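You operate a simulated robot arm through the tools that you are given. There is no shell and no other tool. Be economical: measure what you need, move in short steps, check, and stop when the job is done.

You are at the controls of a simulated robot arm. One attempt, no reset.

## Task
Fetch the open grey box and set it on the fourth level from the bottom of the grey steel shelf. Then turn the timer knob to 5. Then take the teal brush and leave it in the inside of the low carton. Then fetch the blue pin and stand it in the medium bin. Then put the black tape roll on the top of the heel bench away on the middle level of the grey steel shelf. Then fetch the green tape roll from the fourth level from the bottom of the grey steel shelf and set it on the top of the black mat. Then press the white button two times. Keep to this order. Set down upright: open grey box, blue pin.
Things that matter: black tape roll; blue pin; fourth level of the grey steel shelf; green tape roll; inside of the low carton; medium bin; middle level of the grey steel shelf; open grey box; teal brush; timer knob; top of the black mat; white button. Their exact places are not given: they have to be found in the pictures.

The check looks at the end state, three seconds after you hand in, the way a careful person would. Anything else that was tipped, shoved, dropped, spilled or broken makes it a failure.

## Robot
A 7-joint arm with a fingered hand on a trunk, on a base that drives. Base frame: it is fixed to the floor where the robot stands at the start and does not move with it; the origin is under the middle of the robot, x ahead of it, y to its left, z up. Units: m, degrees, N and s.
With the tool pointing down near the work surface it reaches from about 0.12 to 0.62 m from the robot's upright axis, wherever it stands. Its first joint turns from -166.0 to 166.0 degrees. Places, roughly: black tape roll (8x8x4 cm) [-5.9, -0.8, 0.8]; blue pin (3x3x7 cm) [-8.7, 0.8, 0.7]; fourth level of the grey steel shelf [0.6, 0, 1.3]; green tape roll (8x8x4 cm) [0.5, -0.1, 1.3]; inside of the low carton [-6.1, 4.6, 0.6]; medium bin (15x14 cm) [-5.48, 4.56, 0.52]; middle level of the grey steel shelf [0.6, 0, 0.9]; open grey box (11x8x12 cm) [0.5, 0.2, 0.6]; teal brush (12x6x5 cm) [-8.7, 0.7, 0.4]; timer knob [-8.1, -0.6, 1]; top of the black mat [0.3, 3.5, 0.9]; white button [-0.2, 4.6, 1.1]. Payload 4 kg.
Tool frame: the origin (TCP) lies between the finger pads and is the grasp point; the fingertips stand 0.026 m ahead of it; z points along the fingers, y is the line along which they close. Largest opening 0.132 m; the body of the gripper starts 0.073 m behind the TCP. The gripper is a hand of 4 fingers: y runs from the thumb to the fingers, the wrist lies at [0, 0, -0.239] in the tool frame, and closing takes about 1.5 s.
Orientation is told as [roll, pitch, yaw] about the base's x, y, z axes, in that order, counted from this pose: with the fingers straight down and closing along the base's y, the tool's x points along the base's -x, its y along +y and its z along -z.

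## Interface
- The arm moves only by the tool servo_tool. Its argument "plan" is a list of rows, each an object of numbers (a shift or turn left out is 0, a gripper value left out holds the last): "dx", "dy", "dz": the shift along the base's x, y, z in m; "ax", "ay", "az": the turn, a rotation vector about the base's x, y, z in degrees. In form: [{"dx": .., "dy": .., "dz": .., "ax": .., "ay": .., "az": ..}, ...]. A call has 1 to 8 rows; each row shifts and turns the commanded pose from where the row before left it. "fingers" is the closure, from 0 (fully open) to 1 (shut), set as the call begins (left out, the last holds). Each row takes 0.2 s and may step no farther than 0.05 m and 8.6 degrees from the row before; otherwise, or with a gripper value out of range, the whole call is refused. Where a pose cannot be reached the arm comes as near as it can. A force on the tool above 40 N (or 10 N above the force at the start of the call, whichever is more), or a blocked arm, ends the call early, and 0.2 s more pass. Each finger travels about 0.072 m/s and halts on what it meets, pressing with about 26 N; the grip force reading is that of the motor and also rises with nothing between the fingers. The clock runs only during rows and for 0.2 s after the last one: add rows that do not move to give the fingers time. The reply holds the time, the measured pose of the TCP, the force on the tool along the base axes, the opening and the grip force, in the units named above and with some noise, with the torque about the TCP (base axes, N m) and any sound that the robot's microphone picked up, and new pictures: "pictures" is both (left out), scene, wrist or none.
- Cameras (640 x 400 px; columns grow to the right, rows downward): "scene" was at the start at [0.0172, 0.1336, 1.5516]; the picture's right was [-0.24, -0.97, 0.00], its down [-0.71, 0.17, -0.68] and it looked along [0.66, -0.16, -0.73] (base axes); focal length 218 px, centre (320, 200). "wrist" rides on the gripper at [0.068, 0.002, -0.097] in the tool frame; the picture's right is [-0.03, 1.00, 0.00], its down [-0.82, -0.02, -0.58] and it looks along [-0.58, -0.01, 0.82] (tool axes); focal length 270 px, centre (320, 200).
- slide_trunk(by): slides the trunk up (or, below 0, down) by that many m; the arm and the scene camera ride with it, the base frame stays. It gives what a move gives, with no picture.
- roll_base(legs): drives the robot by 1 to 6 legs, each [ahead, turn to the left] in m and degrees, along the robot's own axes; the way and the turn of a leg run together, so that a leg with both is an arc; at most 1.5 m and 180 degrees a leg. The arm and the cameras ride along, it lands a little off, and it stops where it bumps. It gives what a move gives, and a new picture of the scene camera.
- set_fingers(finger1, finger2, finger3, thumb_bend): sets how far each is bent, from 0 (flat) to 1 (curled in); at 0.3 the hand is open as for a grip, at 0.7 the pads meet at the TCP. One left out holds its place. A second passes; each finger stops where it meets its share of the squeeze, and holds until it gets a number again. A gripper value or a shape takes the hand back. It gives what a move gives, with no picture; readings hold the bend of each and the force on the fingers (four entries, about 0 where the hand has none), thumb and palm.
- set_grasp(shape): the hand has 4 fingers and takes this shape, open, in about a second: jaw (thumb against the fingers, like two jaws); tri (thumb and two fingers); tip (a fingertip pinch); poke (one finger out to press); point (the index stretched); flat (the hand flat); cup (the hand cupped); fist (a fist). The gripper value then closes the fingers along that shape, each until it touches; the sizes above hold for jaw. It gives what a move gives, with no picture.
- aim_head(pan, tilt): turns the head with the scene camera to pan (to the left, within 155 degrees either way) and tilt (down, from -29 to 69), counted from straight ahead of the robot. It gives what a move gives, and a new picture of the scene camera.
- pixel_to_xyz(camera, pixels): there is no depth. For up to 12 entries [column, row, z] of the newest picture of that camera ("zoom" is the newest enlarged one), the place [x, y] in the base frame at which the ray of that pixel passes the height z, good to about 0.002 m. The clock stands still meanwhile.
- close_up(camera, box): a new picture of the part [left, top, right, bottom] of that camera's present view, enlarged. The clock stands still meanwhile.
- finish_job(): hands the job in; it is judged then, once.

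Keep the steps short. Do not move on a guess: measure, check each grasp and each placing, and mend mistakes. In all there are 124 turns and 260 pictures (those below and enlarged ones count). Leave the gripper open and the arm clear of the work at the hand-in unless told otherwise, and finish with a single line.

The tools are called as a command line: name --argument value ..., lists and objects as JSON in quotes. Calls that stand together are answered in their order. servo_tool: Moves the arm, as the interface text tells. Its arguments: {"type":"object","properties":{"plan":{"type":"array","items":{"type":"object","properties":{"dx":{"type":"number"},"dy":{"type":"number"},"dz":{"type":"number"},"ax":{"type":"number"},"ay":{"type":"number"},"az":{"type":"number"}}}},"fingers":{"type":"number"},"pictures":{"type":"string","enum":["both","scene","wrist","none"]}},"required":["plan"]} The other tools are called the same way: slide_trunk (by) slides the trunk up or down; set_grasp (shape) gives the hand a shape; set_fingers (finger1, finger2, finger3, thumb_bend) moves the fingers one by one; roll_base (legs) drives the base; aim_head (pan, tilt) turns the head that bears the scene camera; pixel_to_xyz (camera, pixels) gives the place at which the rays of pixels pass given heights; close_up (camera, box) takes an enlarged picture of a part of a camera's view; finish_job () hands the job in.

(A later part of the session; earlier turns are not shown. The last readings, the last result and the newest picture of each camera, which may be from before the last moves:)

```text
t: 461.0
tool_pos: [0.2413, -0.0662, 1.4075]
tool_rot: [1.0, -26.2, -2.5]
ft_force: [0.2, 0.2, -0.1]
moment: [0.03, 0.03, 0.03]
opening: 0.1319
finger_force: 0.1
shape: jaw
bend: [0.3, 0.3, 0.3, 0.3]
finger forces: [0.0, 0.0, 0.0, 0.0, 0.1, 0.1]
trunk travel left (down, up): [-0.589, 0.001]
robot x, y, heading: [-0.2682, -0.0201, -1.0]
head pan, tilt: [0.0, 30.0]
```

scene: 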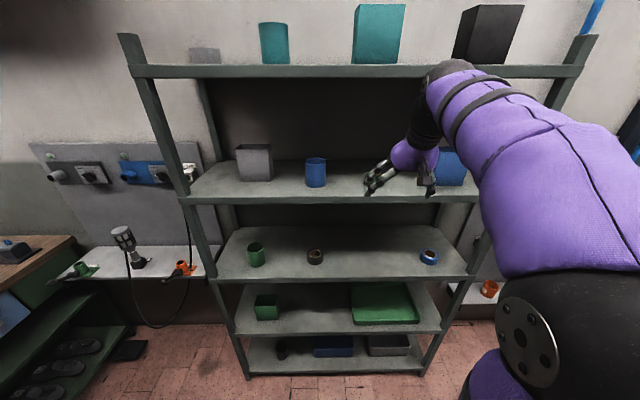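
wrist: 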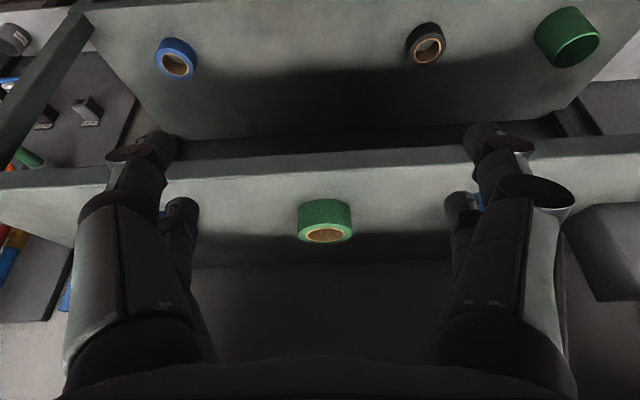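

Green roll at ≈(0.50,-0.075). Move in above it, correct yaw.

servo_tool --plan '[{"dx": 0.04, "az": 2.0}, {"dx": 0.04}, {"dx": 0.04}, {"dx": 0.04}, {"dx": 0.03}, {"dx": 0.02, "dy": -0.005}, {}]'

```text
t: 462.6
tool_pos: [0.42, -0.0694, 1.3983]
tool_rot: [1.0, -26.2, -0.5]
ft_force: [-0.1, 0.4, -0.5]
moment: [0.03, -0.01, -0.03]
opening: 0.1317
finger_force: 0.0
shape: jaw
bend: [0.3, 0.3, 0.3, 0.3]
finger forces: [0.0, 0.0, 0.1, 0.0, 0.0, 0.0]
out of reach, approached as far as the arm can: row 5, 6
trunk travel left (down, up): [-0.589, 0.001]
robot x, y, heading: [-0.2671, -0.0192, -0.7]
head pan, tilt: [0.0, 30.0]
```

scene: 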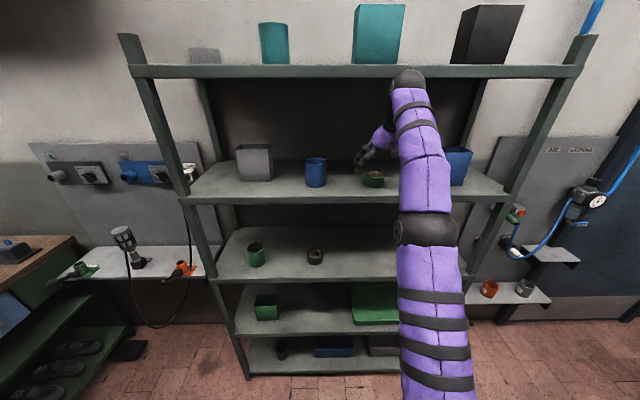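
wrist: 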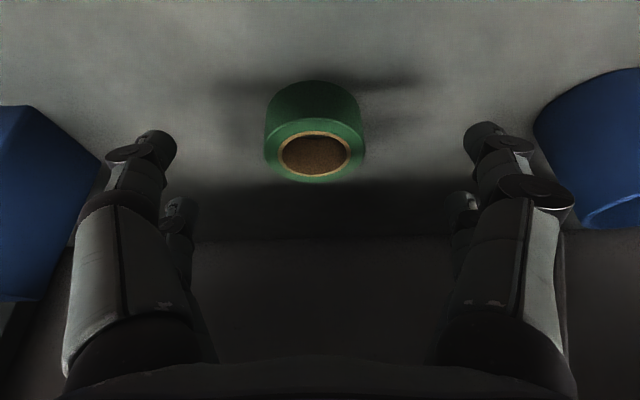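

Roll centre (0.482,-0.075), top 1.323. Drive 6 cm forward instead of reaching.

roll_base --legs '[[0.06, 0]]'

servo_tool --plan '[{"dy": -0.005}, {"dz": -0.02}, {}]' --pictures "wrist"

```text
t: 463.6
tool_pos: [0.4471, -0.0694, 1.3984]
tool_rot: [1.1, -25.9, -0.7]
ft_force: [0.9, 0.1, 0.4]
moment: [0.04, 0.03, -0.02]
opening: 0.1318
finger_force: 0.1
shape: jaw
bend: [0.3, 0.3, 0.3, 0.3]
finger forces: [0.0, 0.0, 0.2, 0.1, 0.0, 0.0]
trunk travel left (down, up): [-0.589, 0.001]
robot x, y, heading: [-0.2314, -0.0211, -0.9]
head pan, tilt: [0.0, 30.0]
stopped in leg 1: the robot was blocked; the commanded pose is now the measured one
```

scene: 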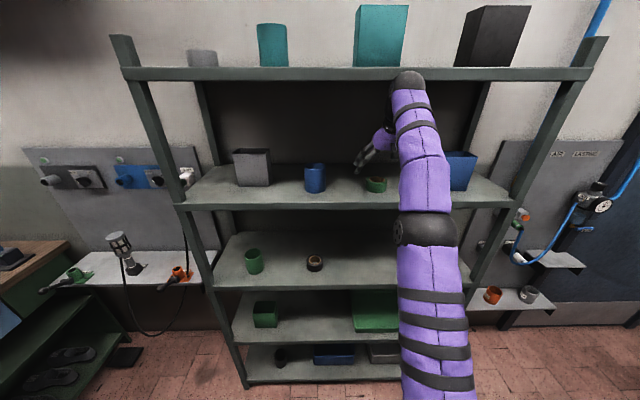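

```text
t: 464.4
tool_pos: [0.4616, -0.0753, 1.3746]
tool_rot: [1.0, -25.4, -0.6]
ft_force: [0.3, 0.0, 0.3]
moment: [0.04, 0.02, -0.02]
opening: 0.1318
finger_force: 0.1
shape: jaw
bend: [0.3, 0.3, 0.3, 0.3]
finger forces: [0.0, 0.1, 0.1, 0.0, 0.0, 0.0]
trunk travel left (down, up): [-0.589, 0.001]
robot x, y, heading: [-0.2253, -0.0213, -0.9]
head pan, tilt: [0.0, 30.0]
```

wrist: 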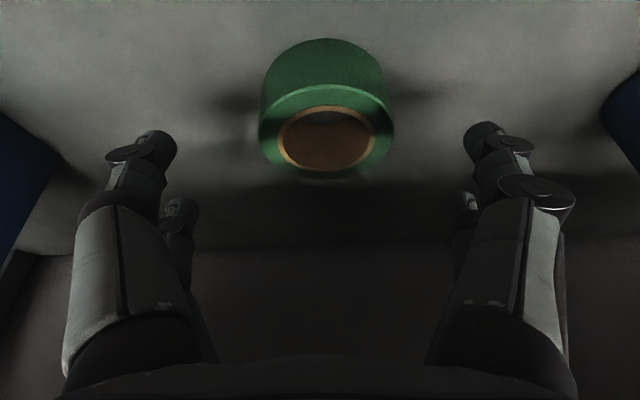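

Blocked briefly (wrist near the top level's lip); now lower and clear. Roll is 1.8 cm ahead; adjust and lower to z≈1.337.

servo_tool --plan '[{"dz": -0.015}, {"dz": -0.012}, {"dx": 0.009, "dy": 0.004, "dz": -0.006}, {"dz": -0.003}, {}]' --pictures "wrist"

```text
t: 465.6
tool_pos: [0.4711, -0.0705, 1.3375]
tool_rot: [1.0, -25.5, -0.6]
ft_force: [-0.2, 0.3, 0.3]
moment: [0.0, -0.02, 0.03]
opening: 0.1316
finger_force: 0.1
shape: jaw
bend: [0.3, 0.3, 0.3, 0.3]
finger forces: [0.1, 0.0, 0.0, 0.1, 0.0, 0.0]
trunk travel left (down, up): [-0.589, 0.001]
robot x, y, heading: [-0.2248, -0.0202, -0.7]
head pan, tilt: [0.0, 30.0]
```

wrist: 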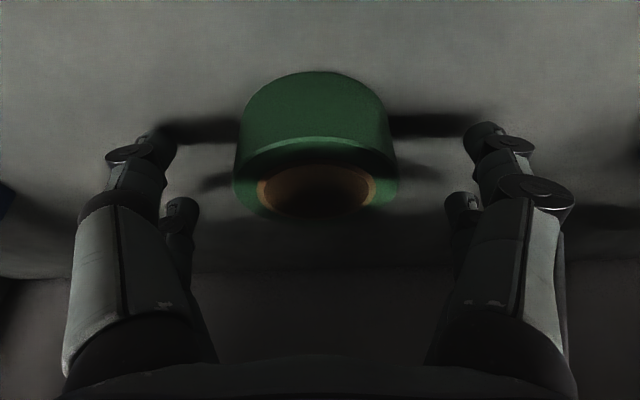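

Same picture as the good black-roll grasp. Close, then lift 4 cm.

servo_tool --plan '[{}, {}, {}, {}, {}, {}]' --fingers 1 --pictures "wrist"

servo_tool --plan '[{"dz": 0.01}, {"dz": 0.01}, {"dx": -0.04}, {"dx": -0.04}, {"dx": -0.04}, {"dx": -0.04}, {"dx": -0.04}, {}]' --pictures "both"

```text
t: 466.9
tool_pos: [0.4713, -0.0691, 1.3377]
tool_rot: [1.1, -25.5, -0.7]
ft_force: [2.1, -1.3, 3.1]
moment: [-0.04, 0.09, 0.05]
opening: 0.0562
finger_force: 25.8
shape: jaw
bend: [0.73, 0.74, 0.74, 0.7]
finger forces: [24.2, 20.4, 19.6, 0.0, 24.4, 0.1]
trunk travel left (down, up): [-0.589, 0.001]
robot x, y, heading: [-0.2256, -0.0199, -0.8]
head pan, tilt: [0.0, 30.0]
```

wrist: 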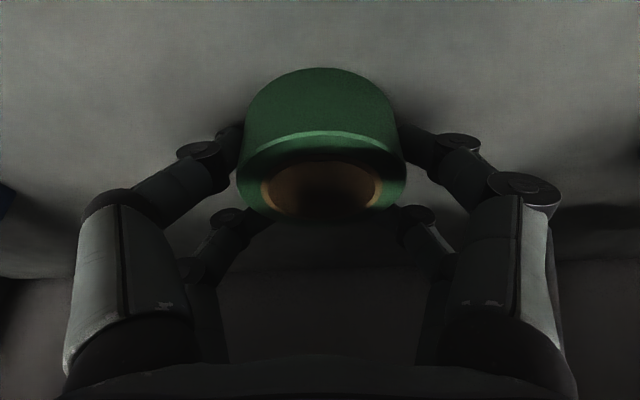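

```text
t: 468.8
tool_pos: [0.2704, -0.0711, 1.3595]
tool_rot: [1.0, -25.5, -0.6]
ft_force: [0.4, 0.1, -0.9]
moment: [0.01, 0.01, 0.01]
opening: 0.056
finger_force: 25.6
shape: jaw
bend: [0.73, 0.74, 0.74, 0.7]
finger forces: [24.4, 20.5, 19.7, 0.1, 24.4, 0.0]
trunk travel left (down, up): [-0.589, 0.001]
robot x, y, heading: [-0.228, -0.02, -0.7]
head pan, tilt: [0.0, 30.0]
```

scene: 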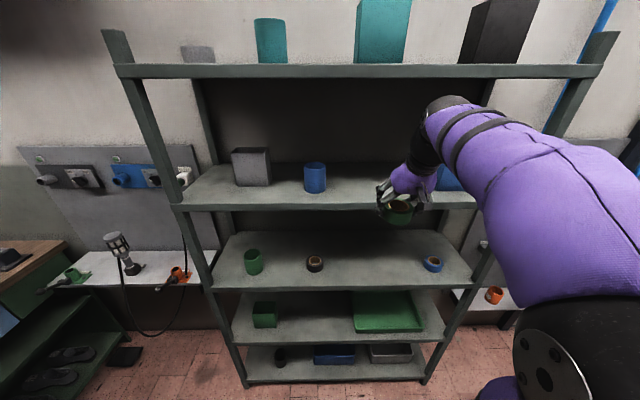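
wrist: 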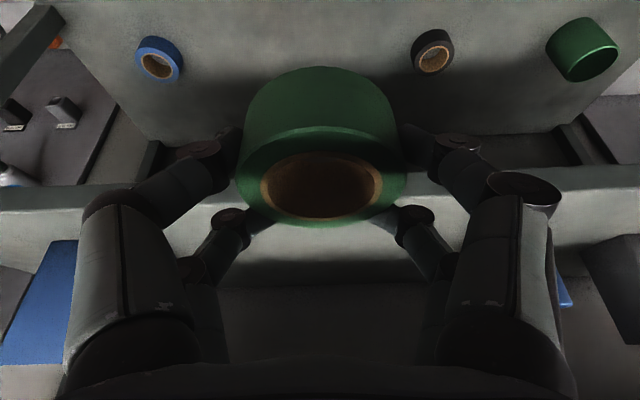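

Green roll held, shelf undisturbed. Back off, lower the trunk a little, and look toward +y for the route to the black mat.

roll_base --legs '[[-0.7, 0]]'

slide_trunk --by -0.15

aim_head --pan 115 --tilt 25

aim_head --pan 80 --tilt 15

```text
t: 472.6
tool_pos: [-0.4357, -0.061, 1.3592]
tool_rot: [1.1, -25.5, -1.0]
ft_force: [0.0, -0.1, -0.6]
moment: [0.0, -0.03, -0.01]
opening: 0.056
finger_force: 25.7
shape: jaw
bend: [0.73, 0.74, 0.74, 0.7]
finger forces: [24.3, 20.5, 19.7, 0.0, 24.4, 0.0]
trunk travel left (down, up): [-0.589, 0.001]
robot x, y, heading: [-0.9326, -0.0066, -0.9]
head pan, tilt: [0.0, 30.0]
```

scene: 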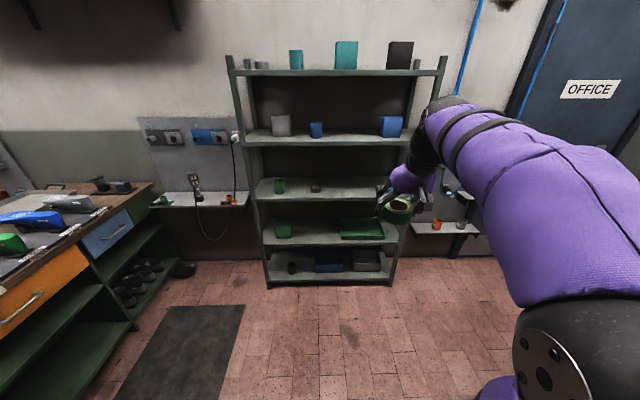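

```text
t: 474.4
tool_pos: [-0.4346, -0.0604, 1.2091]
tool_rot: [1.0, -25.4, -1.1]
ft_force: [-0.1, 0.4, -0.8]
moment: [0.01, -0.03, 0.02]
opening: 0.0559
finger_force: 25.8
shape: jaw
bend: [0.73, 0.74, 0.74, 0.7]
finger forces: [24.3, 20.6, 19.6, 0.1, 24.4, 0.0]
trunk travel left (down, up): [-0.439, 0.151]
robot x, y, heading: [-0.9333, -0.0058, -1.3]
head pan, tilt: [0.0, 30.0]
```

```text
t: 476.3
tool_pos: [-0.4342, -0.061, 1.2095]
tool_rot: [1.0, -25.6, -1.1]
ft_force: [0.7, 0.4, -1.2]
moment: [0.03, -0.01, -0.01]
opening: 0.0556
finger_force: 26.2
shape: jaw
bend: [0.73, 0.74, 0.74, 0.7]
finger forces: [24.5, 20.5, 19.7, 0.0, 24.4, 0.1]
trunk travel left (down, up): [-0.439, 0.151]
robot x, y, heading: [-0.9294, -0.0082, -1.4]
head pan, tilt: [115.0, 25.0]
```

scene: 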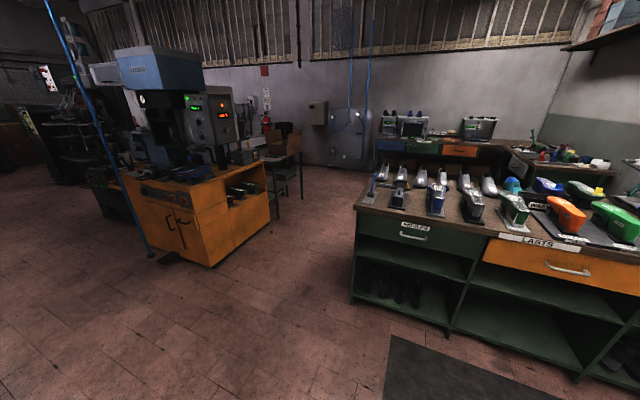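

```text
t: 477.3
tool_pos: [-0.4356, -0.0598, 1.2082]
tool_rot: [1.0, -25.5, -0.9]
ft_force: [-0.4, 0.4, -1.1]
moment: [0.02, -0.01, 0.0]
opening: 0.0559
finger_force: 26.1
shape: jaw
bend: [0.73, 0.74, 0.74, 0.7]
finger forces: [24.4, 20.5, 19.8, 0.0, 24.3, 0.0]
trunk travel left (down, up): [-0.439, 0.151]
robot x, y, heading: [-0.9311, -0.0028, -1.4]
head pan, tilt: [80.0, 15.0]
5 turns are left
```

scene: 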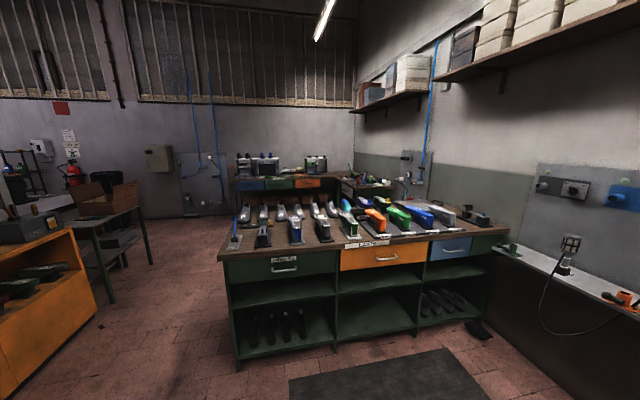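

Only 5 turns left, so I batch. The route runs around the LASTS bench's left end (corridor x≈-1.85, bench back y≈2.1), then east to face the black mat, with pictures of the button area and the mat.

roll_base --legs '[[0, 148], [1.1, 0], [0, -57], [1.5, 0], [0.85, 0], [0, -77]]'

roll_base --legs '[[1.3, 0], [0, -13]]'

aim_head --pan 70 --tilt 15

close_up --camera "scene" --box '[120, 100, 520, 350]'

pixel_to_xyz --camera "scene" --pixels '[[200, 240, 1.1], [320, 240, 1.1], [440, 240, 1.1], [200, 280, 1.1], [320, 280, 1.1], [440, 280, 1.1], [200, 300, 0.9], [320, 300, 0.9], [440, 300, 0.9], [320, 360, 0.0], [440, 360, 0.0], [320, 260, 1.0]]'

aim_head --pan 0 --tilt 35

close_up --camera "scene" --box '[160, 150, 480, 350]'

pixel_to_xyz --camera "scene" --pixels '[[240, 200, 0.9], [320, 200, 0.9], [400, 200, 0.9], [240, 240, 0.9], [320, 240, 0.9], [400, 240, 0.9], [240, 280, 0.9], [320, 280, 0.9], [400, 280, 0.9], [320, 320, 0.0], [320, 320, 0.9], [320, 360, 0.0]]'

servo_tool --plan '[{}]' --pictures "wrist"

pixel_to_xyz --camera "wrist" --pixels '[[150, 100, 0.9], [320, 50, 0.9], [500, 100, 0.9], [150, 250, 0.9], [320, 250, 0.9], [500, 250, 0.9], [320, 320, 0.9], [150, 320, 0.9], [500, 320, 0.9]]'

```text
t: 507.6
tool_pos: [-1.4206, 3.0495, 1.2097]
tool_rot: [1.0, -25.5, 14.1]
ft_force: [0.2, -0.2, 0.1]
moment: [-0.01, 0.0, 0.0]
opening: 0.0559
finger_force: 27.0
shape: jaw
bend: [0.73, 0.74, 0.74, 0.7]
finger forces: [24.2, 20.4, 19.6, 0.0, 24.5, 0.1]
trunk travel left (down, up): [-0.439, 0.151]
robot x, y, heading: [-1.9127, 2.9746, 13.9]
head pan, tilt: [80.0, 15.0]
```

scene: 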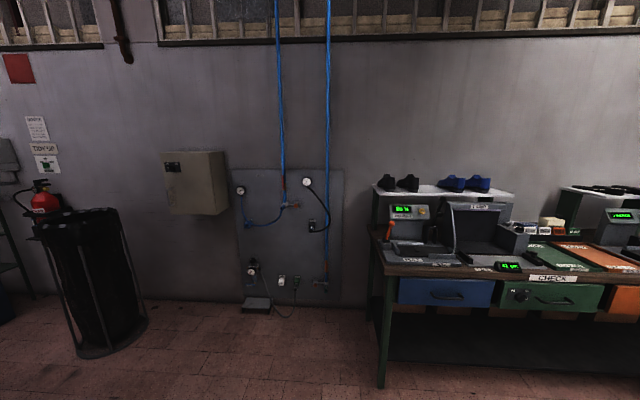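

```text
t: 515.0
tool_pos: [-0.1498, 3.2135, 1.2097]
tool_rot: [1.1, -25.4, -0.7]
ft_force: [-0.1, -0.1, 0.8]
moment: [0.0, 0.0, -0.04]
opening: 0.0554
finger_force: 26.1
shape: jaw
bend: [0.73, 0.74, 0.74, 0.7]
finger forces: [24.4, 20.3, 19.6, 0.0, 24.4, 0.0]
trunk travel left (down, up): [-0.439, 0.151]
robot x, y, heading: [-0.6482, 3.2665, -1.2]
head pan, tilt: [80.0, 15.0]
```

scene: 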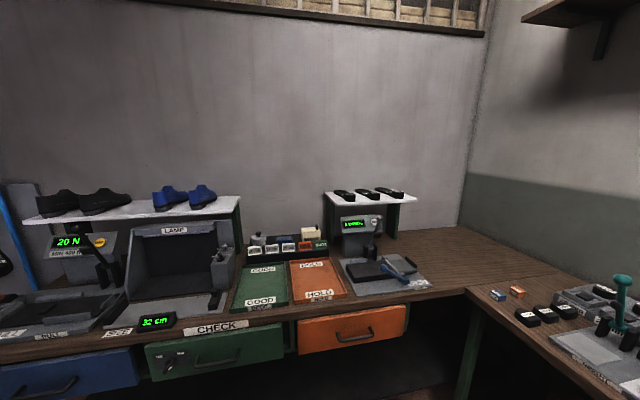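

```text
t: 515.7
tool_pos: [-0.1498, 3.2119, 1.2093]
tool_rot: [1.1, -25.4, -0.7]
ft_force: [0.5, 0.8, -1.0]
moment: [0.01, -0.02, -0.01]
opening: 0.0553
finger_force: 25.5
shape: jaw
bend: [0.73, 0.74, 0.74, 0.7]
finger forces: [24.3, 20.4, 19.6, 0.1, 24.4, 0.0]
trunk travel left (down, up): [-0.439, 0.151]
robot x, y, heading: [-0.6485, 3.2633, -1.2]
head pan, tilt: [70.0, 15.0]
```

scene: 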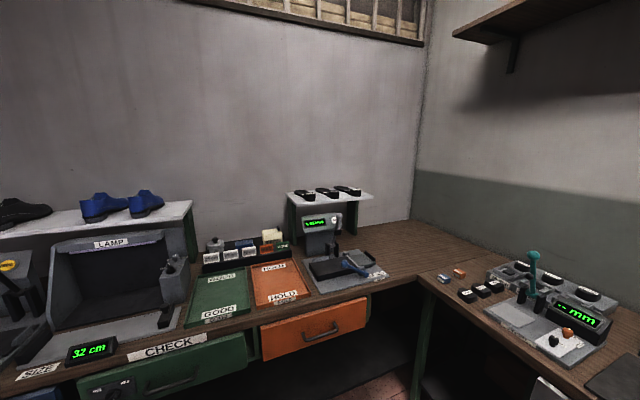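

```text
1.60 times, centred on (320, 225) of scene
```

zoom: 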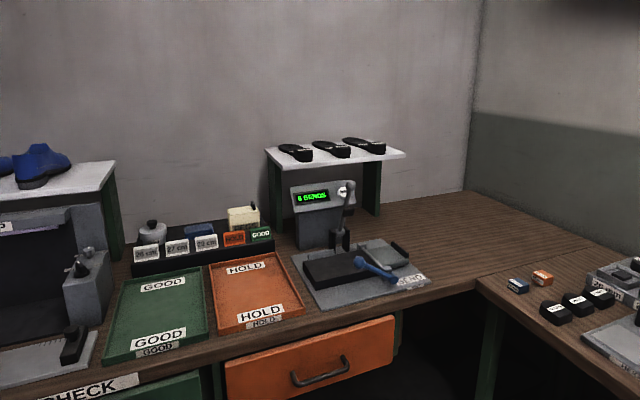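

```text
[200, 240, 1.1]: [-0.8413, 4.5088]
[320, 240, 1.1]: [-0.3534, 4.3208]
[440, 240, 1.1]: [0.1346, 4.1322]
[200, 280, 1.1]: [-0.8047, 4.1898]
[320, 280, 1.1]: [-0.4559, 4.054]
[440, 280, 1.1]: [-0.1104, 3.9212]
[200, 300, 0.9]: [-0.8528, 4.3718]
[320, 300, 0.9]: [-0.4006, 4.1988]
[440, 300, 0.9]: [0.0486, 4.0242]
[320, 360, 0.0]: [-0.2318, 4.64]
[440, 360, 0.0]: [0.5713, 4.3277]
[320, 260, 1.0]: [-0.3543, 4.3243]
```

```text
t: 517.1
tool_pos: [-0.1494, 3.2123, 1.2088]
tool_rot: [1.0, -25.6, -0.7]
ft_force: [-0.2, 0.3, -0.6]
moment: [-0.02, 0.02, 0.01]
opening: 0.0557
finger_force: 26.0
shape: jaw
bend: [0.73, 0.74, 0.74, 0.7]
finger forces: [24.3, 20.4, 19.6, 0.1, 24.4, 0.0]
trunk travel left (down, up): [-0.439, 0.151]
robot x, y, heading: [-0.6475, 3.2659, -1.2]
head pan, tilt: [0.0, 35.0]
```

scene: 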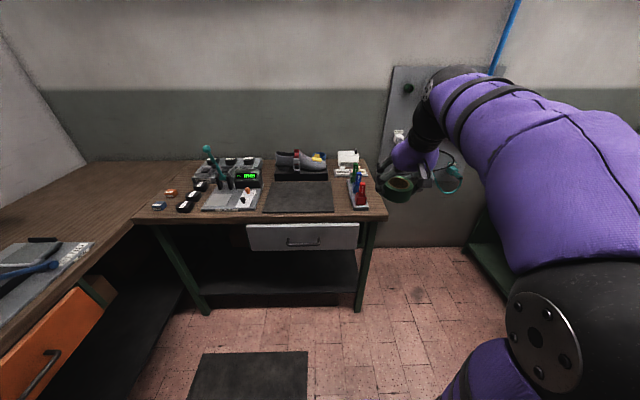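

```text
2.00 times, centred on (320, 250) of scene
```

zoom: 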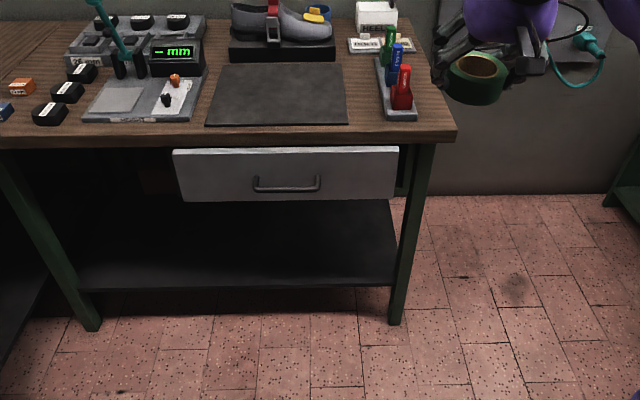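

```text
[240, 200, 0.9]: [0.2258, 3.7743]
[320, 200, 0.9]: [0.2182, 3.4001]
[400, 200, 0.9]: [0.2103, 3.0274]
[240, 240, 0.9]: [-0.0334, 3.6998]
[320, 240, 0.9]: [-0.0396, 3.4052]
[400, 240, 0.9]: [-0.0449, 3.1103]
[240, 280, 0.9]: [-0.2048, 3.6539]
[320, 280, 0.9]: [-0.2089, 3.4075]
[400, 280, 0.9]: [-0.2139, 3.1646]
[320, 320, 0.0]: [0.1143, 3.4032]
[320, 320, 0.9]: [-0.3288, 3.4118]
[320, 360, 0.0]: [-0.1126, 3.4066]
```

```text
t: 517.5
tool_pos: [-0.1488, 3.2134, 1.2083]
tool_rot: [1.0, -25.5, -0.7]
ft_force: [-0.4, -0.2, -0.7]
moment: [0.01, 0.06, 0.01]
opening: 0.0552
finger_force: 27.0
shape: jaw
bend: [0.73, 0.74, 0.74, 0.7]
finger forces: [24.4, 20.3, 19.6, 0.1, 24.5, 0.0]
trunk travel left (down, up): [-0.439, 0.151]
robot x, y, heading: [-0.6458, 3.2632, -1.1]
head pan, tilt: [0.0, 35.0]
```

wrist: 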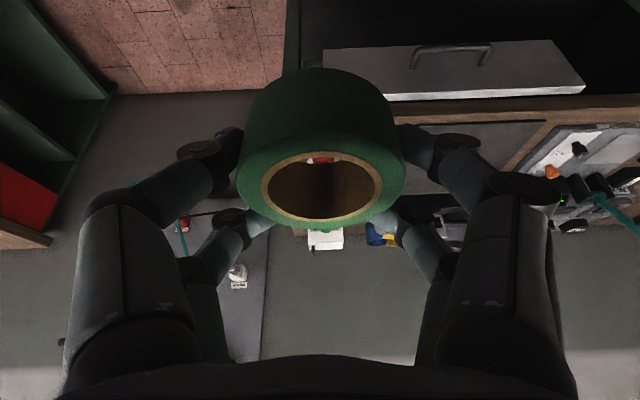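

```text
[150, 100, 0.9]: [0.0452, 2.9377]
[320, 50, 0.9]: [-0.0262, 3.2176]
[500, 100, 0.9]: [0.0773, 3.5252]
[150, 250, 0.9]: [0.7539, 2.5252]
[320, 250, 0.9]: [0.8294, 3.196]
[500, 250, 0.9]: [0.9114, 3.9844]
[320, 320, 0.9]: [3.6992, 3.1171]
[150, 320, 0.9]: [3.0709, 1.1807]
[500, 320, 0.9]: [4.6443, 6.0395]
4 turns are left
```

The mat's centre is ≈(0.25,3.50), z≈0.9; the white button is on the "READY" device at (334,219) in the pan‑70 view, near (-0.2,4.6,1.1). This batch places the roll on the mat (lowering until contact), releases, checks, drives in front of the button, shapes a poke and looks.

roll_base --legs '[[0.3, 1]]'

servo_tool --plan '[{"dx": 0.011, "dy": 0.041}, {"dx": 0.011, "dy": 0.041}, {"dx": 0.011, "dy": 0.041}, {"dx": 0.011, "dy": 0.041}, {"dx": 0.011, "dy": 0.041}, {"dx": 0.011, "dy": 0.041}, {"dx": 0.011, "dy": 0.041}, {}]' --pictures "both"

servo_tool --plan '[{"dz": -0.042}, {"dz": -0.042}, {"dz": -0.042}, {"dz": -0.042}]' --pictures "none"

servo_tool --plan '[{"dz": -0.008}, {"dz": -0.008}, {"dz": -0.008}, {"dz": -0.008}, {"dz": -0.008}, {"dz": -0.008}, {"dz": -0.008}, {"dz": -0.008}]' --pictures "none"

servo_tool --plan '[{"dz": -0.006}, {"dz": -0.006}, {"dz": -0.006}, {"dz": -0.006}, {"dz": -0.006}, {"dz": -0.006}, {"dz": -0.006}, {"dz": -0.006}]' --pictures "none"

servo_tool --plan '[{"dz": 0.002}, {}]' --pictures "wrist"

servo_tool --plan '[{}, {}, {}, {}, {"dz": 0.03}, {"dz": 0.04}, {"dz": 0.04}, {"dz": 0.04}]' --fingers 0 --pictures "none"

servo_tool --plan '[{"dx": -0.02, "dy": -0.042, "dz": 0.01}, {"dx": -0.017, "dy": -0.042, "dz": 0.01}, {"dx": -0.017, "dy": -0.042}, {"dx": -0.017, "dy": -0.042}, {"dx": -0.017, "dy": -0.042}, {"dx": -0.017, "dy": -0.042}, {"dx": -0.017, "dy": -0.042}]' --pictures "both"

roll_base --legs '[[-0.3, 0], [0, 52], [0.54, 0], [0, 38]]'

set_grasp --shape "poke"

servo_tool --plan '[{"dx": 0.006, "dy": 0.02, "ax": 8}, {"dx": 0.006, "dy": 0.02, "ax": 8}, {"dx": 0.006, "dy": 0.02, "ax": 8}, {"dx": 0.006, "dy": 0.02, "ax": 8}, {"dx": 0.006, "dy": 0.02, "ax": 8}, {"dx": 0.006, "dy": 0.02, "ax": 8}, {"dx": 0.006, "dy": 0.02, "ax": 8}, {"dx": 0.006, "dy": 0.02, "ax": 8}]' --pictures "wrist"

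pixel_to_xyz --camera "wrist" --pixels '[[240, 60, 1.1], [320, 60, 1.1], [400, 60, 1.1], [240, 100, 1.1], [320, 100, 1.1], [400, 100, 1.1], [320, 30, 1.1], [320, 80, 1.15], [320, 120, 1.15], [320, 160, 1.2]]'

aim_head --pan 0 --tilt 25

close_up --camera "scene" --box '[220, 120, 480, 300]'

```text
t: 519.6
tool_pos: [0.1539, 3.22, 1.2092]
tool_rot: [1.0, -25.5, 0.4]
ft_force: [-0.4, 0.0, -0.8]
moment: [0.01, 0.02, -0.02]
opening: 0.0555
finger_force: 26.3
shape: jaw
bend: [0.73, 0.74, 0.74, 0.7]
finger forces: [24.3, 20.3, 19.6, 0.0, 24.3, 0.0]
trunk travel left (down, up): [-0.439, 0.151]
robot x, y, heading: [-0.3413, 3.2553, -0.4]
head pan, tilt: [0.0, 35.0]
```

scene: 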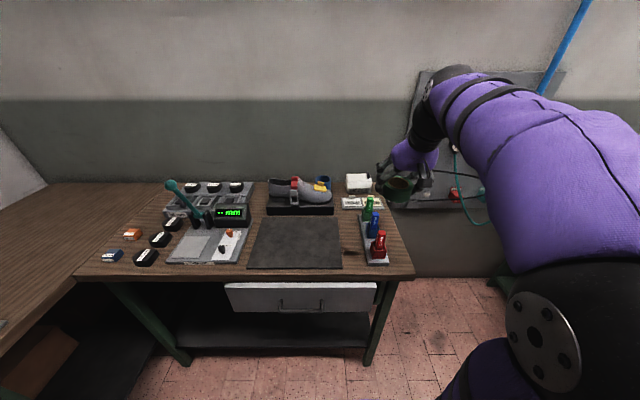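

```text
t: 521.4
tool_pos: [0.2302, 3.5056, 1.2079]
tool_rot: [1.0, -25.5, 0.4]
ft_force: [0.6, -0.2, -1.3]
moment: [-0.02, -0.03, 0.0]
opening: 0.0555
finger_force: 25.6
shape: jaw
bend: [0.73, 0.74, 0.74, 0.7]
finger forces: [24.3, 20.1, 19.6, 0.0, 24.4, 0.1]
trunk travel left (down, up): [-0.439, 0.151]
robot x, y, heading: [-0.3423, 3.261, -0.1]
head pan, tilt: [0.0, 35.0]
```

scene: 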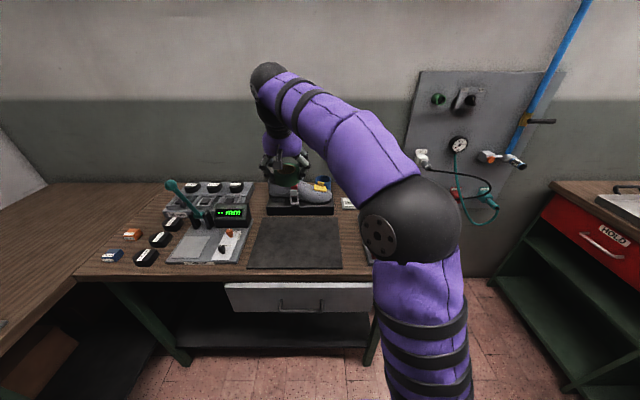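
wrist: 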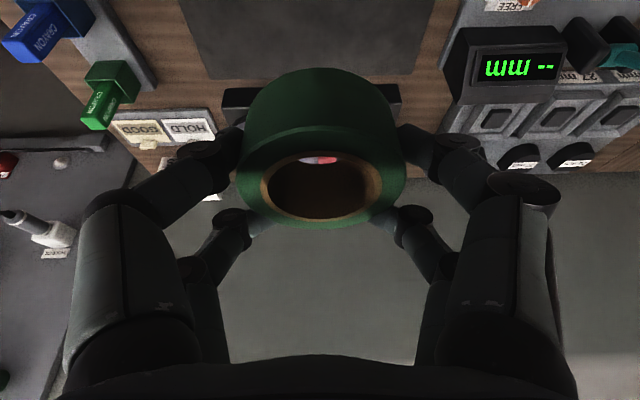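

```text
t: 522.4
tool_pos: [0.2314, 3.5034, 1.0392]
tool_rot: [1.1, -25.5, 0.4]
ft_force: [0.6, -0.1, -1.5]
moment: [-0.01, -0.02, 0.03]
opening: 0.0551
finger_force: 25.9
shape: jaw
bend: [0.73, 0.74, 0.74, 0.7]
finger forces: [24.2, 20.8, 19.7, 0.0, 24.5, 0.0]
trunk travel left (down, up): [-0.439, 0.151]
robot x, y, heading: [-0.3431, 3.2631, -0.0]
head pan, tilt: [0.0, 35.0]
```

```text
t: 524.2
tool_pos: [0.2309, 3.5047, 0.9761]
tool_rot: [1.0, -25.5, 0.4]
ft_force: [0.6, 0.2, -1.8]
moment: [-0.01, -0.01, 0.02]
opening: 0.055
finger_force: 25.9
shape: jaw
bend: [0.73, 0.74, 0.74, 0.7]
finger forces: [24.3, 21.1, 19.7, 0.1, 24.5, 0.0]
trunk travel left (down, up): [-0.439, 0.151]
robot x, y, heading: [-0.3451, 3.2609, -0.1]
head pan, tilt: [0.0, 35.0]
```

```text
t: 526.0
tool_pos: [0.2308, 3.5063, 0.9277]
tool_rot: [1.1, -25.5, 0.4]
ft_force: [0.3, -0.3, -0.4]
moment: [-0.04, 0.04, 0.03]
opening: 0.0552
finger_force: 26.3
shape: jaw
bend: [0.73, 0.74, 0.74, 0.7]
finger forces: [24.3, 21.5, 19.8, 0.0, 24.4, 0.0]
trunk travel left (down, up): [-0.439, 0.151]
robot x, y, heading: [-0.3471, 3.2619, 0.1]
head pan, tilt: [0.0, 35.0]
```

```text
t: 526.6
tool_pos: [0.2304, 3.5055, 0.9303]
tool_rot: [1.1, -25.5, 0.4]
ft_force: [0.7, 0.0, -0.2]
moment: [-0.02, -0.01, 0.02]
opening: 0.0554
finger_force: 26.1
shape: jaw
bend: [0.73, 0.74, 0.74, 0.7]
finger forces: [24.3, 21.1, 20.0, 0.0, 24.4, 0.0]
trunk travel left (down, up): [-0.439, 0.151]
robot x, y, heading: [-0.3447, 3.2569, -0.2]
head pan, tilt: [0.0, 35.0]
```

wrist: 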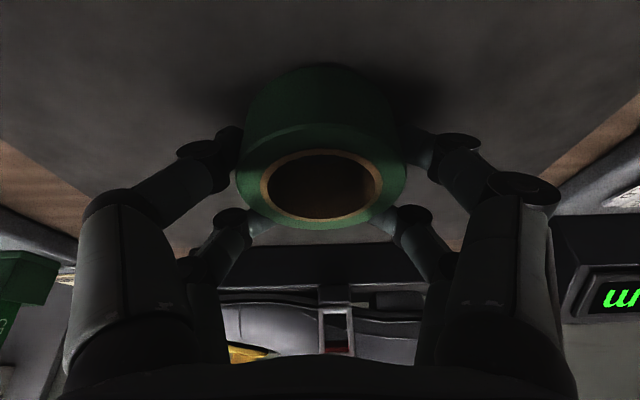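

```text
t: 528.4
tool_pos: [0.2296, 3.5049, 1.0811]
tool_rot: [0.9, -25.4, 0.3]
ft_force: [0.2, -0.1, 0.0]
moment: [0.0, 0.04, 0.02]
opening: 0.1319
finger_force: 0.1
shape: jaw
bend: [0.3, 0.3, 0.3, 0.3]
finger forces: [0.0, 0.1, 0.1, 0.1, 0.0, 0.0]
trunk travel left (down, up): [-0.439, 0.151]
robot x, y, heading: [-0.3429, 3.2607, -0.5]
head pan, tilt: [0.0, 35.0]
```

```text
t: 530.0
tool_pos: [0.1072, 3.213, 1.1017]
tool_rot: [1.1, -25.5, 0.4]
ft_force: [0.2, 0.2, -0.2]
moment: [0.0, 0.01, -0.01]
opening: 0.1318
finger_force: 0.0
shape: jaw
bend: [0.3, 0.3, 0.3, 0.3]
finger forces: [0.0, 0.0, 0.0, 0.1, 0.0, 0.0]
trunk travel left (down, up): [-0.439, 0.151]
robot x, y, heading: [-0.3406, 3.2625, -0.1]
head pan, tilt: [0.0, 35.0]
```

scene: 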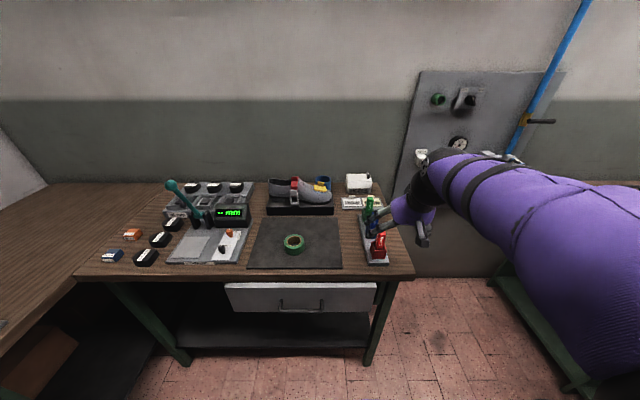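
wrist: 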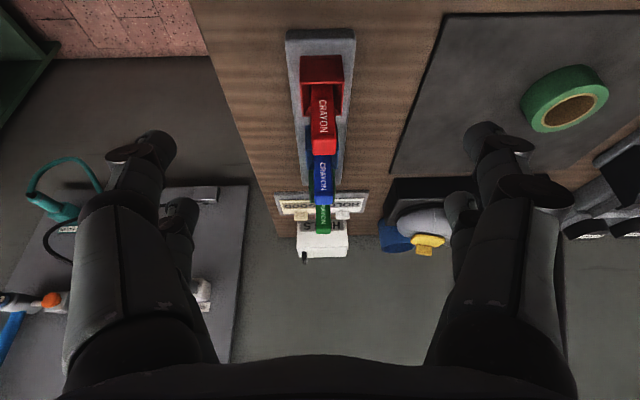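

```text
t: 539.3
tool_pos: [-0.2694, 4.1308, 1.1012]
tool_rot: [1.0, -25.4, 90.9]
ft_force: [-0.2, 0.1, 0.7]
moment: [0.0, 0.04, -0.02]
opening: 0.132
finger_force: 0.1
shape: jaw
bend: [0.3, 0.3, 0.3, 0.3]
finger forces: [0.1, 0.0, 0.0, 0.0, 0.1, 0.1]
trunk travel left (down, up): [-0.439, 0.151]
robot x, y, heading: [-0.3136, 3.6767, 90.5]
head pan, tilt: [0.0, 35.0]
```

scene: 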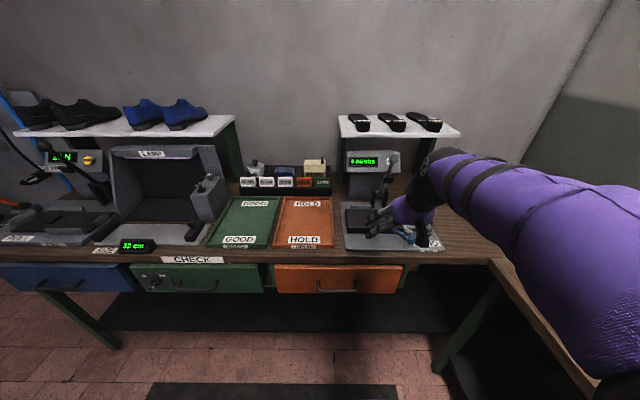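

```text
t: 540.2
tool_pos: [-0.2686, 4.1288, 1.1014]
tool_rot: [1.0, -25.5, 90.9]
ft_force: [-0.3, 0.3, -0.1]
moment: [0.03, 0.0, -0.01]
opening: 0.0
finger_force: 0.2
shape: poke
bend: [1.0, 1.0, 1.0, 0.34]
finger forces: [0.0, 0.1, 0.1, 0.0, 0.0, 0.0]
trunk travel left (down, up): [-0.439, 0.151]
robot x, y, heading: [-0.3132, 3.6764, 90.6]
head pan, tilt: [0.0, 35.0]
```

```text
t: 542.0
tool_pos: [-0.2209, 4.2905, 1.0993]
tool_rot: [-61.5, -89.2, 153.0]
ft_force: [-0.2, 0.1, 0.8]
moment: [-0.06, -0.02, -0.02]
opening: 0.0001
finger_force: 0.1
shape: poke
bend: [1.0, 1.0, 1.0, 0.34]
finger forces: [0.0, 0.0, 0.0, 0.1, 0.0, 0.0]
trunk travel left (down, up): [-0.439, 0.151]
robot x, y, heading: [-0.3136, 3.676, 90.4]
head pan, tilt: [0.0, 35.0]
```

wrist: 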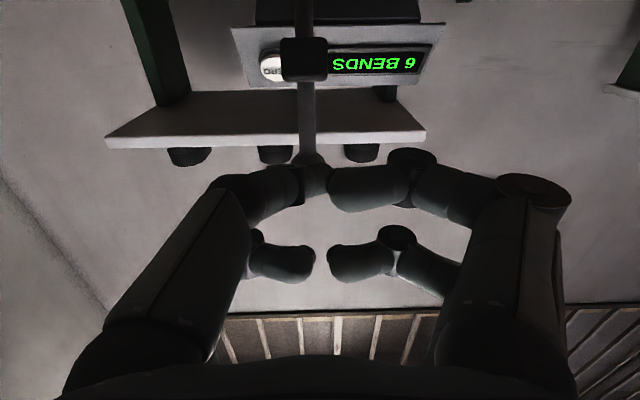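

```text
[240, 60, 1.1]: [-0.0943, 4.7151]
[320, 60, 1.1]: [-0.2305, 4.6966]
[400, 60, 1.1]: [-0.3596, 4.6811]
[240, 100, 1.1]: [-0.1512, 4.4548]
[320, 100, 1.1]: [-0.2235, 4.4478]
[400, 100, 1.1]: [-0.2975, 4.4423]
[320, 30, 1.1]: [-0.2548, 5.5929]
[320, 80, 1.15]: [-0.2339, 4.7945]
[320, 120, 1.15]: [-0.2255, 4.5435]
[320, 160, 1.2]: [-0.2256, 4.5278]
```

```text
t: 542.7
tool_pos: [-0.2206, 4.2902, 1.1017]
tool_rot: [-53.6, -88.9, 145.0]
ft_force: [-0.3, 0.4, -0.2]
moment: [0.01, 0.02, -0.03]
opening: 0.0002
finger_force: 0.2
shape: poke
bend: [1.0, 1.0, 1.0, 0.34]
finger forces: [0.0, 0.0, 0.1, 0.1, 0.0, 0.0]
trunk travel left (down, up): [-0.439, 0.151]
robot x, y, heading: [-0.3141, 3.6767, 90.6]
head pan, tilt: [0.0, 25.0]
```

scene: 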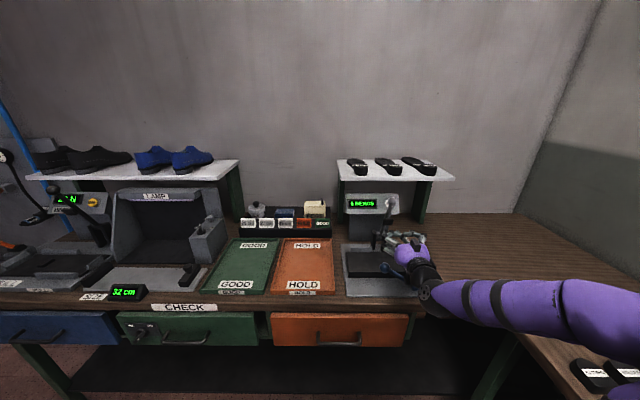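

```text
2.22 times, centred on (350, 210) of scene
```

zoom: 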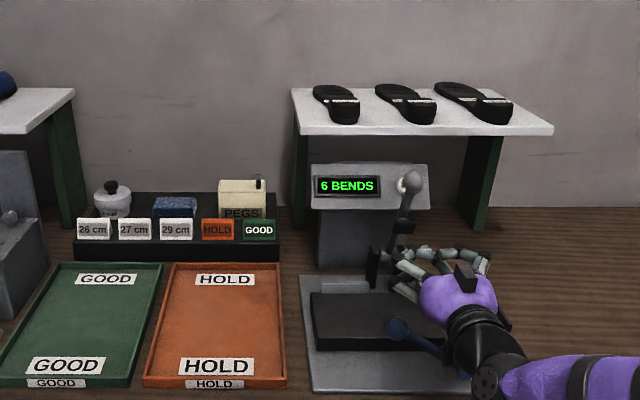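

pixel_to_xyz --camera "scene" --pixels '[[260, 180, 1.1], [320, 180, 1.1], [380, 180, 1.1], [260, 210, 1.1], [320, 210, 1.1], [380, 210, 1.1], [260, 240, 1.1], [320, 240, 1.1], [380, 240, 1.1], [320, 280, 0.9], [320, 320, 0.9], [440, 210, 1.1]]'

```text
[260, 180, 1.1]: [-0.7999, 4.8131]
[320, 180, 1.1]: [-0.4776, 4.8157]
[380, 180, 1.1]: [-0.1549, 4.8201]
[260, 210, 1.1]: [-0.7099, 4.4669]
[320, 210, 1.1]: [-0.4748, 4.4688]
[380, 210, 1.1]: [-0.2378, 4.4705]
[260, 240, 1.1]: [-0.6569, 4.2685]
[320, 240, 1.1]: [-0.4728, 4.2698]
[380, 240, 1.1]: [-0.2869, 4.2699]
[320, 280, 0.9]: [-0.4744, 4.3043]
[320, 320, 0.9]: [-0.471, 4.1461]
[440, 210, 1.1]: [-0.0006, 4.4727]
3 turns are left
```

The green roll lies on the mat. The white button is ≈(-0.175,4.553,1.089), with a lever standing in front at ≈(-0.209,4.43), so I'll come from the right and above with a closed hand. This batch raises the trunk, closes the jaw, shifts the base right/ahead, turns the hand (pitch 55°, yaw +40°) and hovers for a check.

slide_trunk --by 0.15

set_grasp --shape "jaw"

servo_tool --plan '[{}, {}, {}, {}, {}, {}, {}, {}]' --fingers 1 --pictures "none"

roll_base --legs '[[0, -35], [0.1, 0], [0, 35]]'

servo_tool --plan '[{"ax": -7, "dx": 0.006}, {"ax": -7, "dx": 0.006}, {"ax": -7, "dx": 0.006}, {"ax": -7, "dx": 0.006}, {"ax": -7, "dx": 0.006}, {"az": 8}, {"az": 8}, {"az": 8}]' --pictures "none"

servo_tool --plan '[{"az": 8}, {"az": 8}, {"dy": 0.025}, {"dy": 0.025}, {"dz": -0.05}, {"dz": -0.05}, {}]' --pictures "both"

pixel_to_xyz --camera "wrist" --pixels '[[250, 60, 1.09], [320, 60, 1.09], [400, 60, 1.09], [250, 110, 1.09], [320, 110, 1.09], [400, 110, 1.09], [250, 160, 1.09], [320, 160, 1.09], [400, 160, 1.09], [480, 110, 1.09], [480, 160, 1.09], [480, 60, 1.09]]'

close_up --camera "wrist" --box '[160, 0, 560, 250]'

aim_head --pan -5 --tilt 30

pixel_to_xyz --camera "scene" --pixels '[[280, 160, 1.09], [320, 160, 1.09], [360, 160, 1.09], [280, 180, 1.09], [320, 180, 1.09], [360, 180, 1.09], [280, 200, 1.09], [320, 200, 1.09], [360, 200, 1.09], [320, 220, 1.09], [360, 220, 1.09], [320, 140, 1.09]]'

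close_up --camera "scene" --box '[260, 120, 420, 240]'

```text
t: 544.5
tool_pos: [-0.2207, 4.2907, 1.2506]
tool_rot: [-55.4, -89.2, 146.8]
ft_force: [-0.3, 0.4, 0.1]
moment: [0.0, 0.0, 0.0]
opening: 0.0
finger_force: 0.1
shape: poke
bend: [1.0, 1.0, 1.0, 0.34]
finger forces: [0.1, 0.0, 0.1, 0.0, 0.0, 0.0]
trunk travel left (down, up): [-0.589, 0.001]
robot x, y, heading: [-0.316, 3.6763, 90.6]
head pan, tilt: [0.0, 25.0]
```

```text
t: 545.4
tool_pos: [-0.2198, 4.2907, 1.2514]
tool_rot: [-55.5, -89.1, 147.0]
ft_force: [-0.2, 0.2, -0.1]
moment: [0.01, -0.04, 0.0]
opening: 0.1318
finger_force: 0.1
shape: jaw
bend: [0.3, 0.3, 0.3, 0.3]
finger forces: [0.1, 0.0, 0.0, 0.1, 0.0, 0.1]
trunk travel left (down, up): [-0.589, 0.001]
robot x, y, heading: [-0.3141, 3.6808, 90.6]
head pan, tilt: [0.0, 25.0]
```

```text
t: 547.1
tool_pos: [-0.2202, 4.2897, 1.2522]
tool_rot: [-55.6, -89.1, 147.1]
ft_force: [0.5, -0.3, 0.1]
moment: [-0.04, -0.04, 0.02]
opening: 0.0003
finger_force: 26.0
shape: jaw
bend: [0.62, 0.63, 0.63, 0.7]
finger forces: [0.1, 0.1, 0.0, 0.0, 0.0, 0.0]
trunk travel left (down, up): [-0.589, 0.001]
robot x, y, heading: [-0.3139, 3.6787, 90.5]
head pan, tilt: [0.0, 25.0]
```

```text
t: 552.0
tool_pos: [-0.1653, 4.3753, 1.2502]
tool_rot: [-55.5, -89.0, 147.3]
ft_force: [0.0, -0.1, 0.7]
moment: [0.02, 0.0, 0.0]
opening: 0.0
finger_force: 26.0
shape: jaw
bend: [0.62, 0.63, 0.63, 0.7]
finger forces: [0.0, 0.0, 0.0, 0.0, 0.0, 0.0]
trunk travel left (down, up): [-0.589, 0.001]
robot x, y, heading: [-0.2579, 3.7624, 91.0]
head pan, tilt: [0.0, 25.0]
```

scene: 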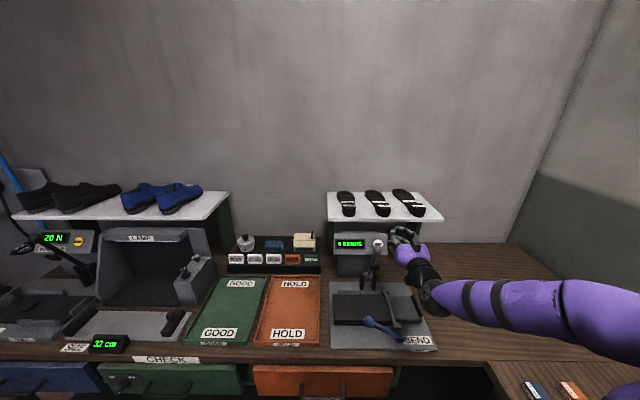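

```text
t: 553.8
tool_pos: [-0.1357, 4.3746, 1.2512]
tool_rot: [0.4, -54.5, 115.4]
ft_force: [-0.2, -0.3, 1.1]
moment: [-0.03, 0.0, 0.0]
opening: 0.0001
finger_force: 25.9
shape: jaw
bend: [0.62, 0.63, 0.63, 0.7]
finger forces: [0.1, 0.1, 0.1, 0.0, 0.1, 0.0]
trunk travel left (down, up): [-0.589, 0.001]
robot x, y, heading: [-0.2583, 3.7621, 90.9]
head pan, tilt: [0.0, 25.0]
no pictures are left
```

```text
t: 555.4
tool_pos: [-0.1333, 4.4247, 1.1534]
tool_rot: [0.6, -54.5, 131.5]
ft_force: [-0.1, 0.9, -0.2]
moment: [0.04, 0.01, -0.03]
opening: 0.0
finger_force: 26.3
shape: jaw
bend: [0.62, 0.63, 0.63, 0.7]
finger forces: [0.0, 0.1, 0.1, 0.1, 0.0, 0.0]
trunk travel left (down, up): [-0.589, 0.001]
robot x, y, heading: [-0.2548, 3.7604, 90.8]
head pan, tilt: [0.0, 25.0]
no pictures are left
```

```text
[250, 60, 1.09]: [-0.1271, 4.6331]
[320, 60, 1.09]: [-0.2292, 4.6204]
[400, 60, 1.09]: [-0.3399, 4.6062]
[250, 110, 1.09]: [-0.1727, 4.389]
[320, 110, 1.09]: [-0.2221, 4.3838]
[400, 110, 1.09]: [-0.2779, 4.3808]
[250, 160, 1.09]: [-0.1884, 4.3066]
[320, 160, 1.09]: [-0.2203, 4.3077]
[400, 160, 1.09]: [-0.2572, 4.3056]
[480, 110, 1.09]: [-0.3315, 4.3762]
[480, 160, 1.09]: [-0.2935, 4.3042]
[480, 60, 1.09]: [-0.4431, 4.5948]
```

```text
refused: no pictures are left
```

```text
t: 556.0
tool_pos: [-0.1333, 4.4256, 1.1535]
tool_rot: [0.4, -54.5, 131.3]
ft_force: [0.8, 0.1, -0.3]
moment: [-0.04, 0.0, 0.02]
opening: 0.0
finger_force: 26.4
shape: jaw
bend: [0.62, 0.63, 0.63, 0.7]
finger forces: [0.0, 0.1, 0.0, 0.0, 0.1, 0.1]
trunk travel left (down, up): [-0.589, 0.001]
robot x, y, heading: [-0.2578, 3.7604, 91.0]
head pan, tilt: [-5.0, 30.0]
```

```text
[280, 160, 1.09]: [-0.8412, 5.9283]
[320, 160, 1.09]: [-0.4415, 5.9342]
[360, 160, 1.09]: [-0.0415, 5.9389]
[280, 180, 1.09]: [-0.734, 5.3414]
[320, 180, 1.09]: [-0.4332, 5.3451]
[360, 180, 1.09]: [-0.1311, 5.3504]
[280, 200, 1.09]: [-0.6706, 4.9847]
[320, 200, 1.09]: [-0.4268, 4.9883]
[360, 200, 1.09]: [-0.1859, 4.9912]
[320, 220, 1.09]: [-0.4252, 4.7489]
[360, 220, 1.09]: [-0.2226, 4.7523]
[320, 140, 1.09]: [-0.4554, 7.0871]
```

```text
refused: no pictures are left
2 turns are left
```

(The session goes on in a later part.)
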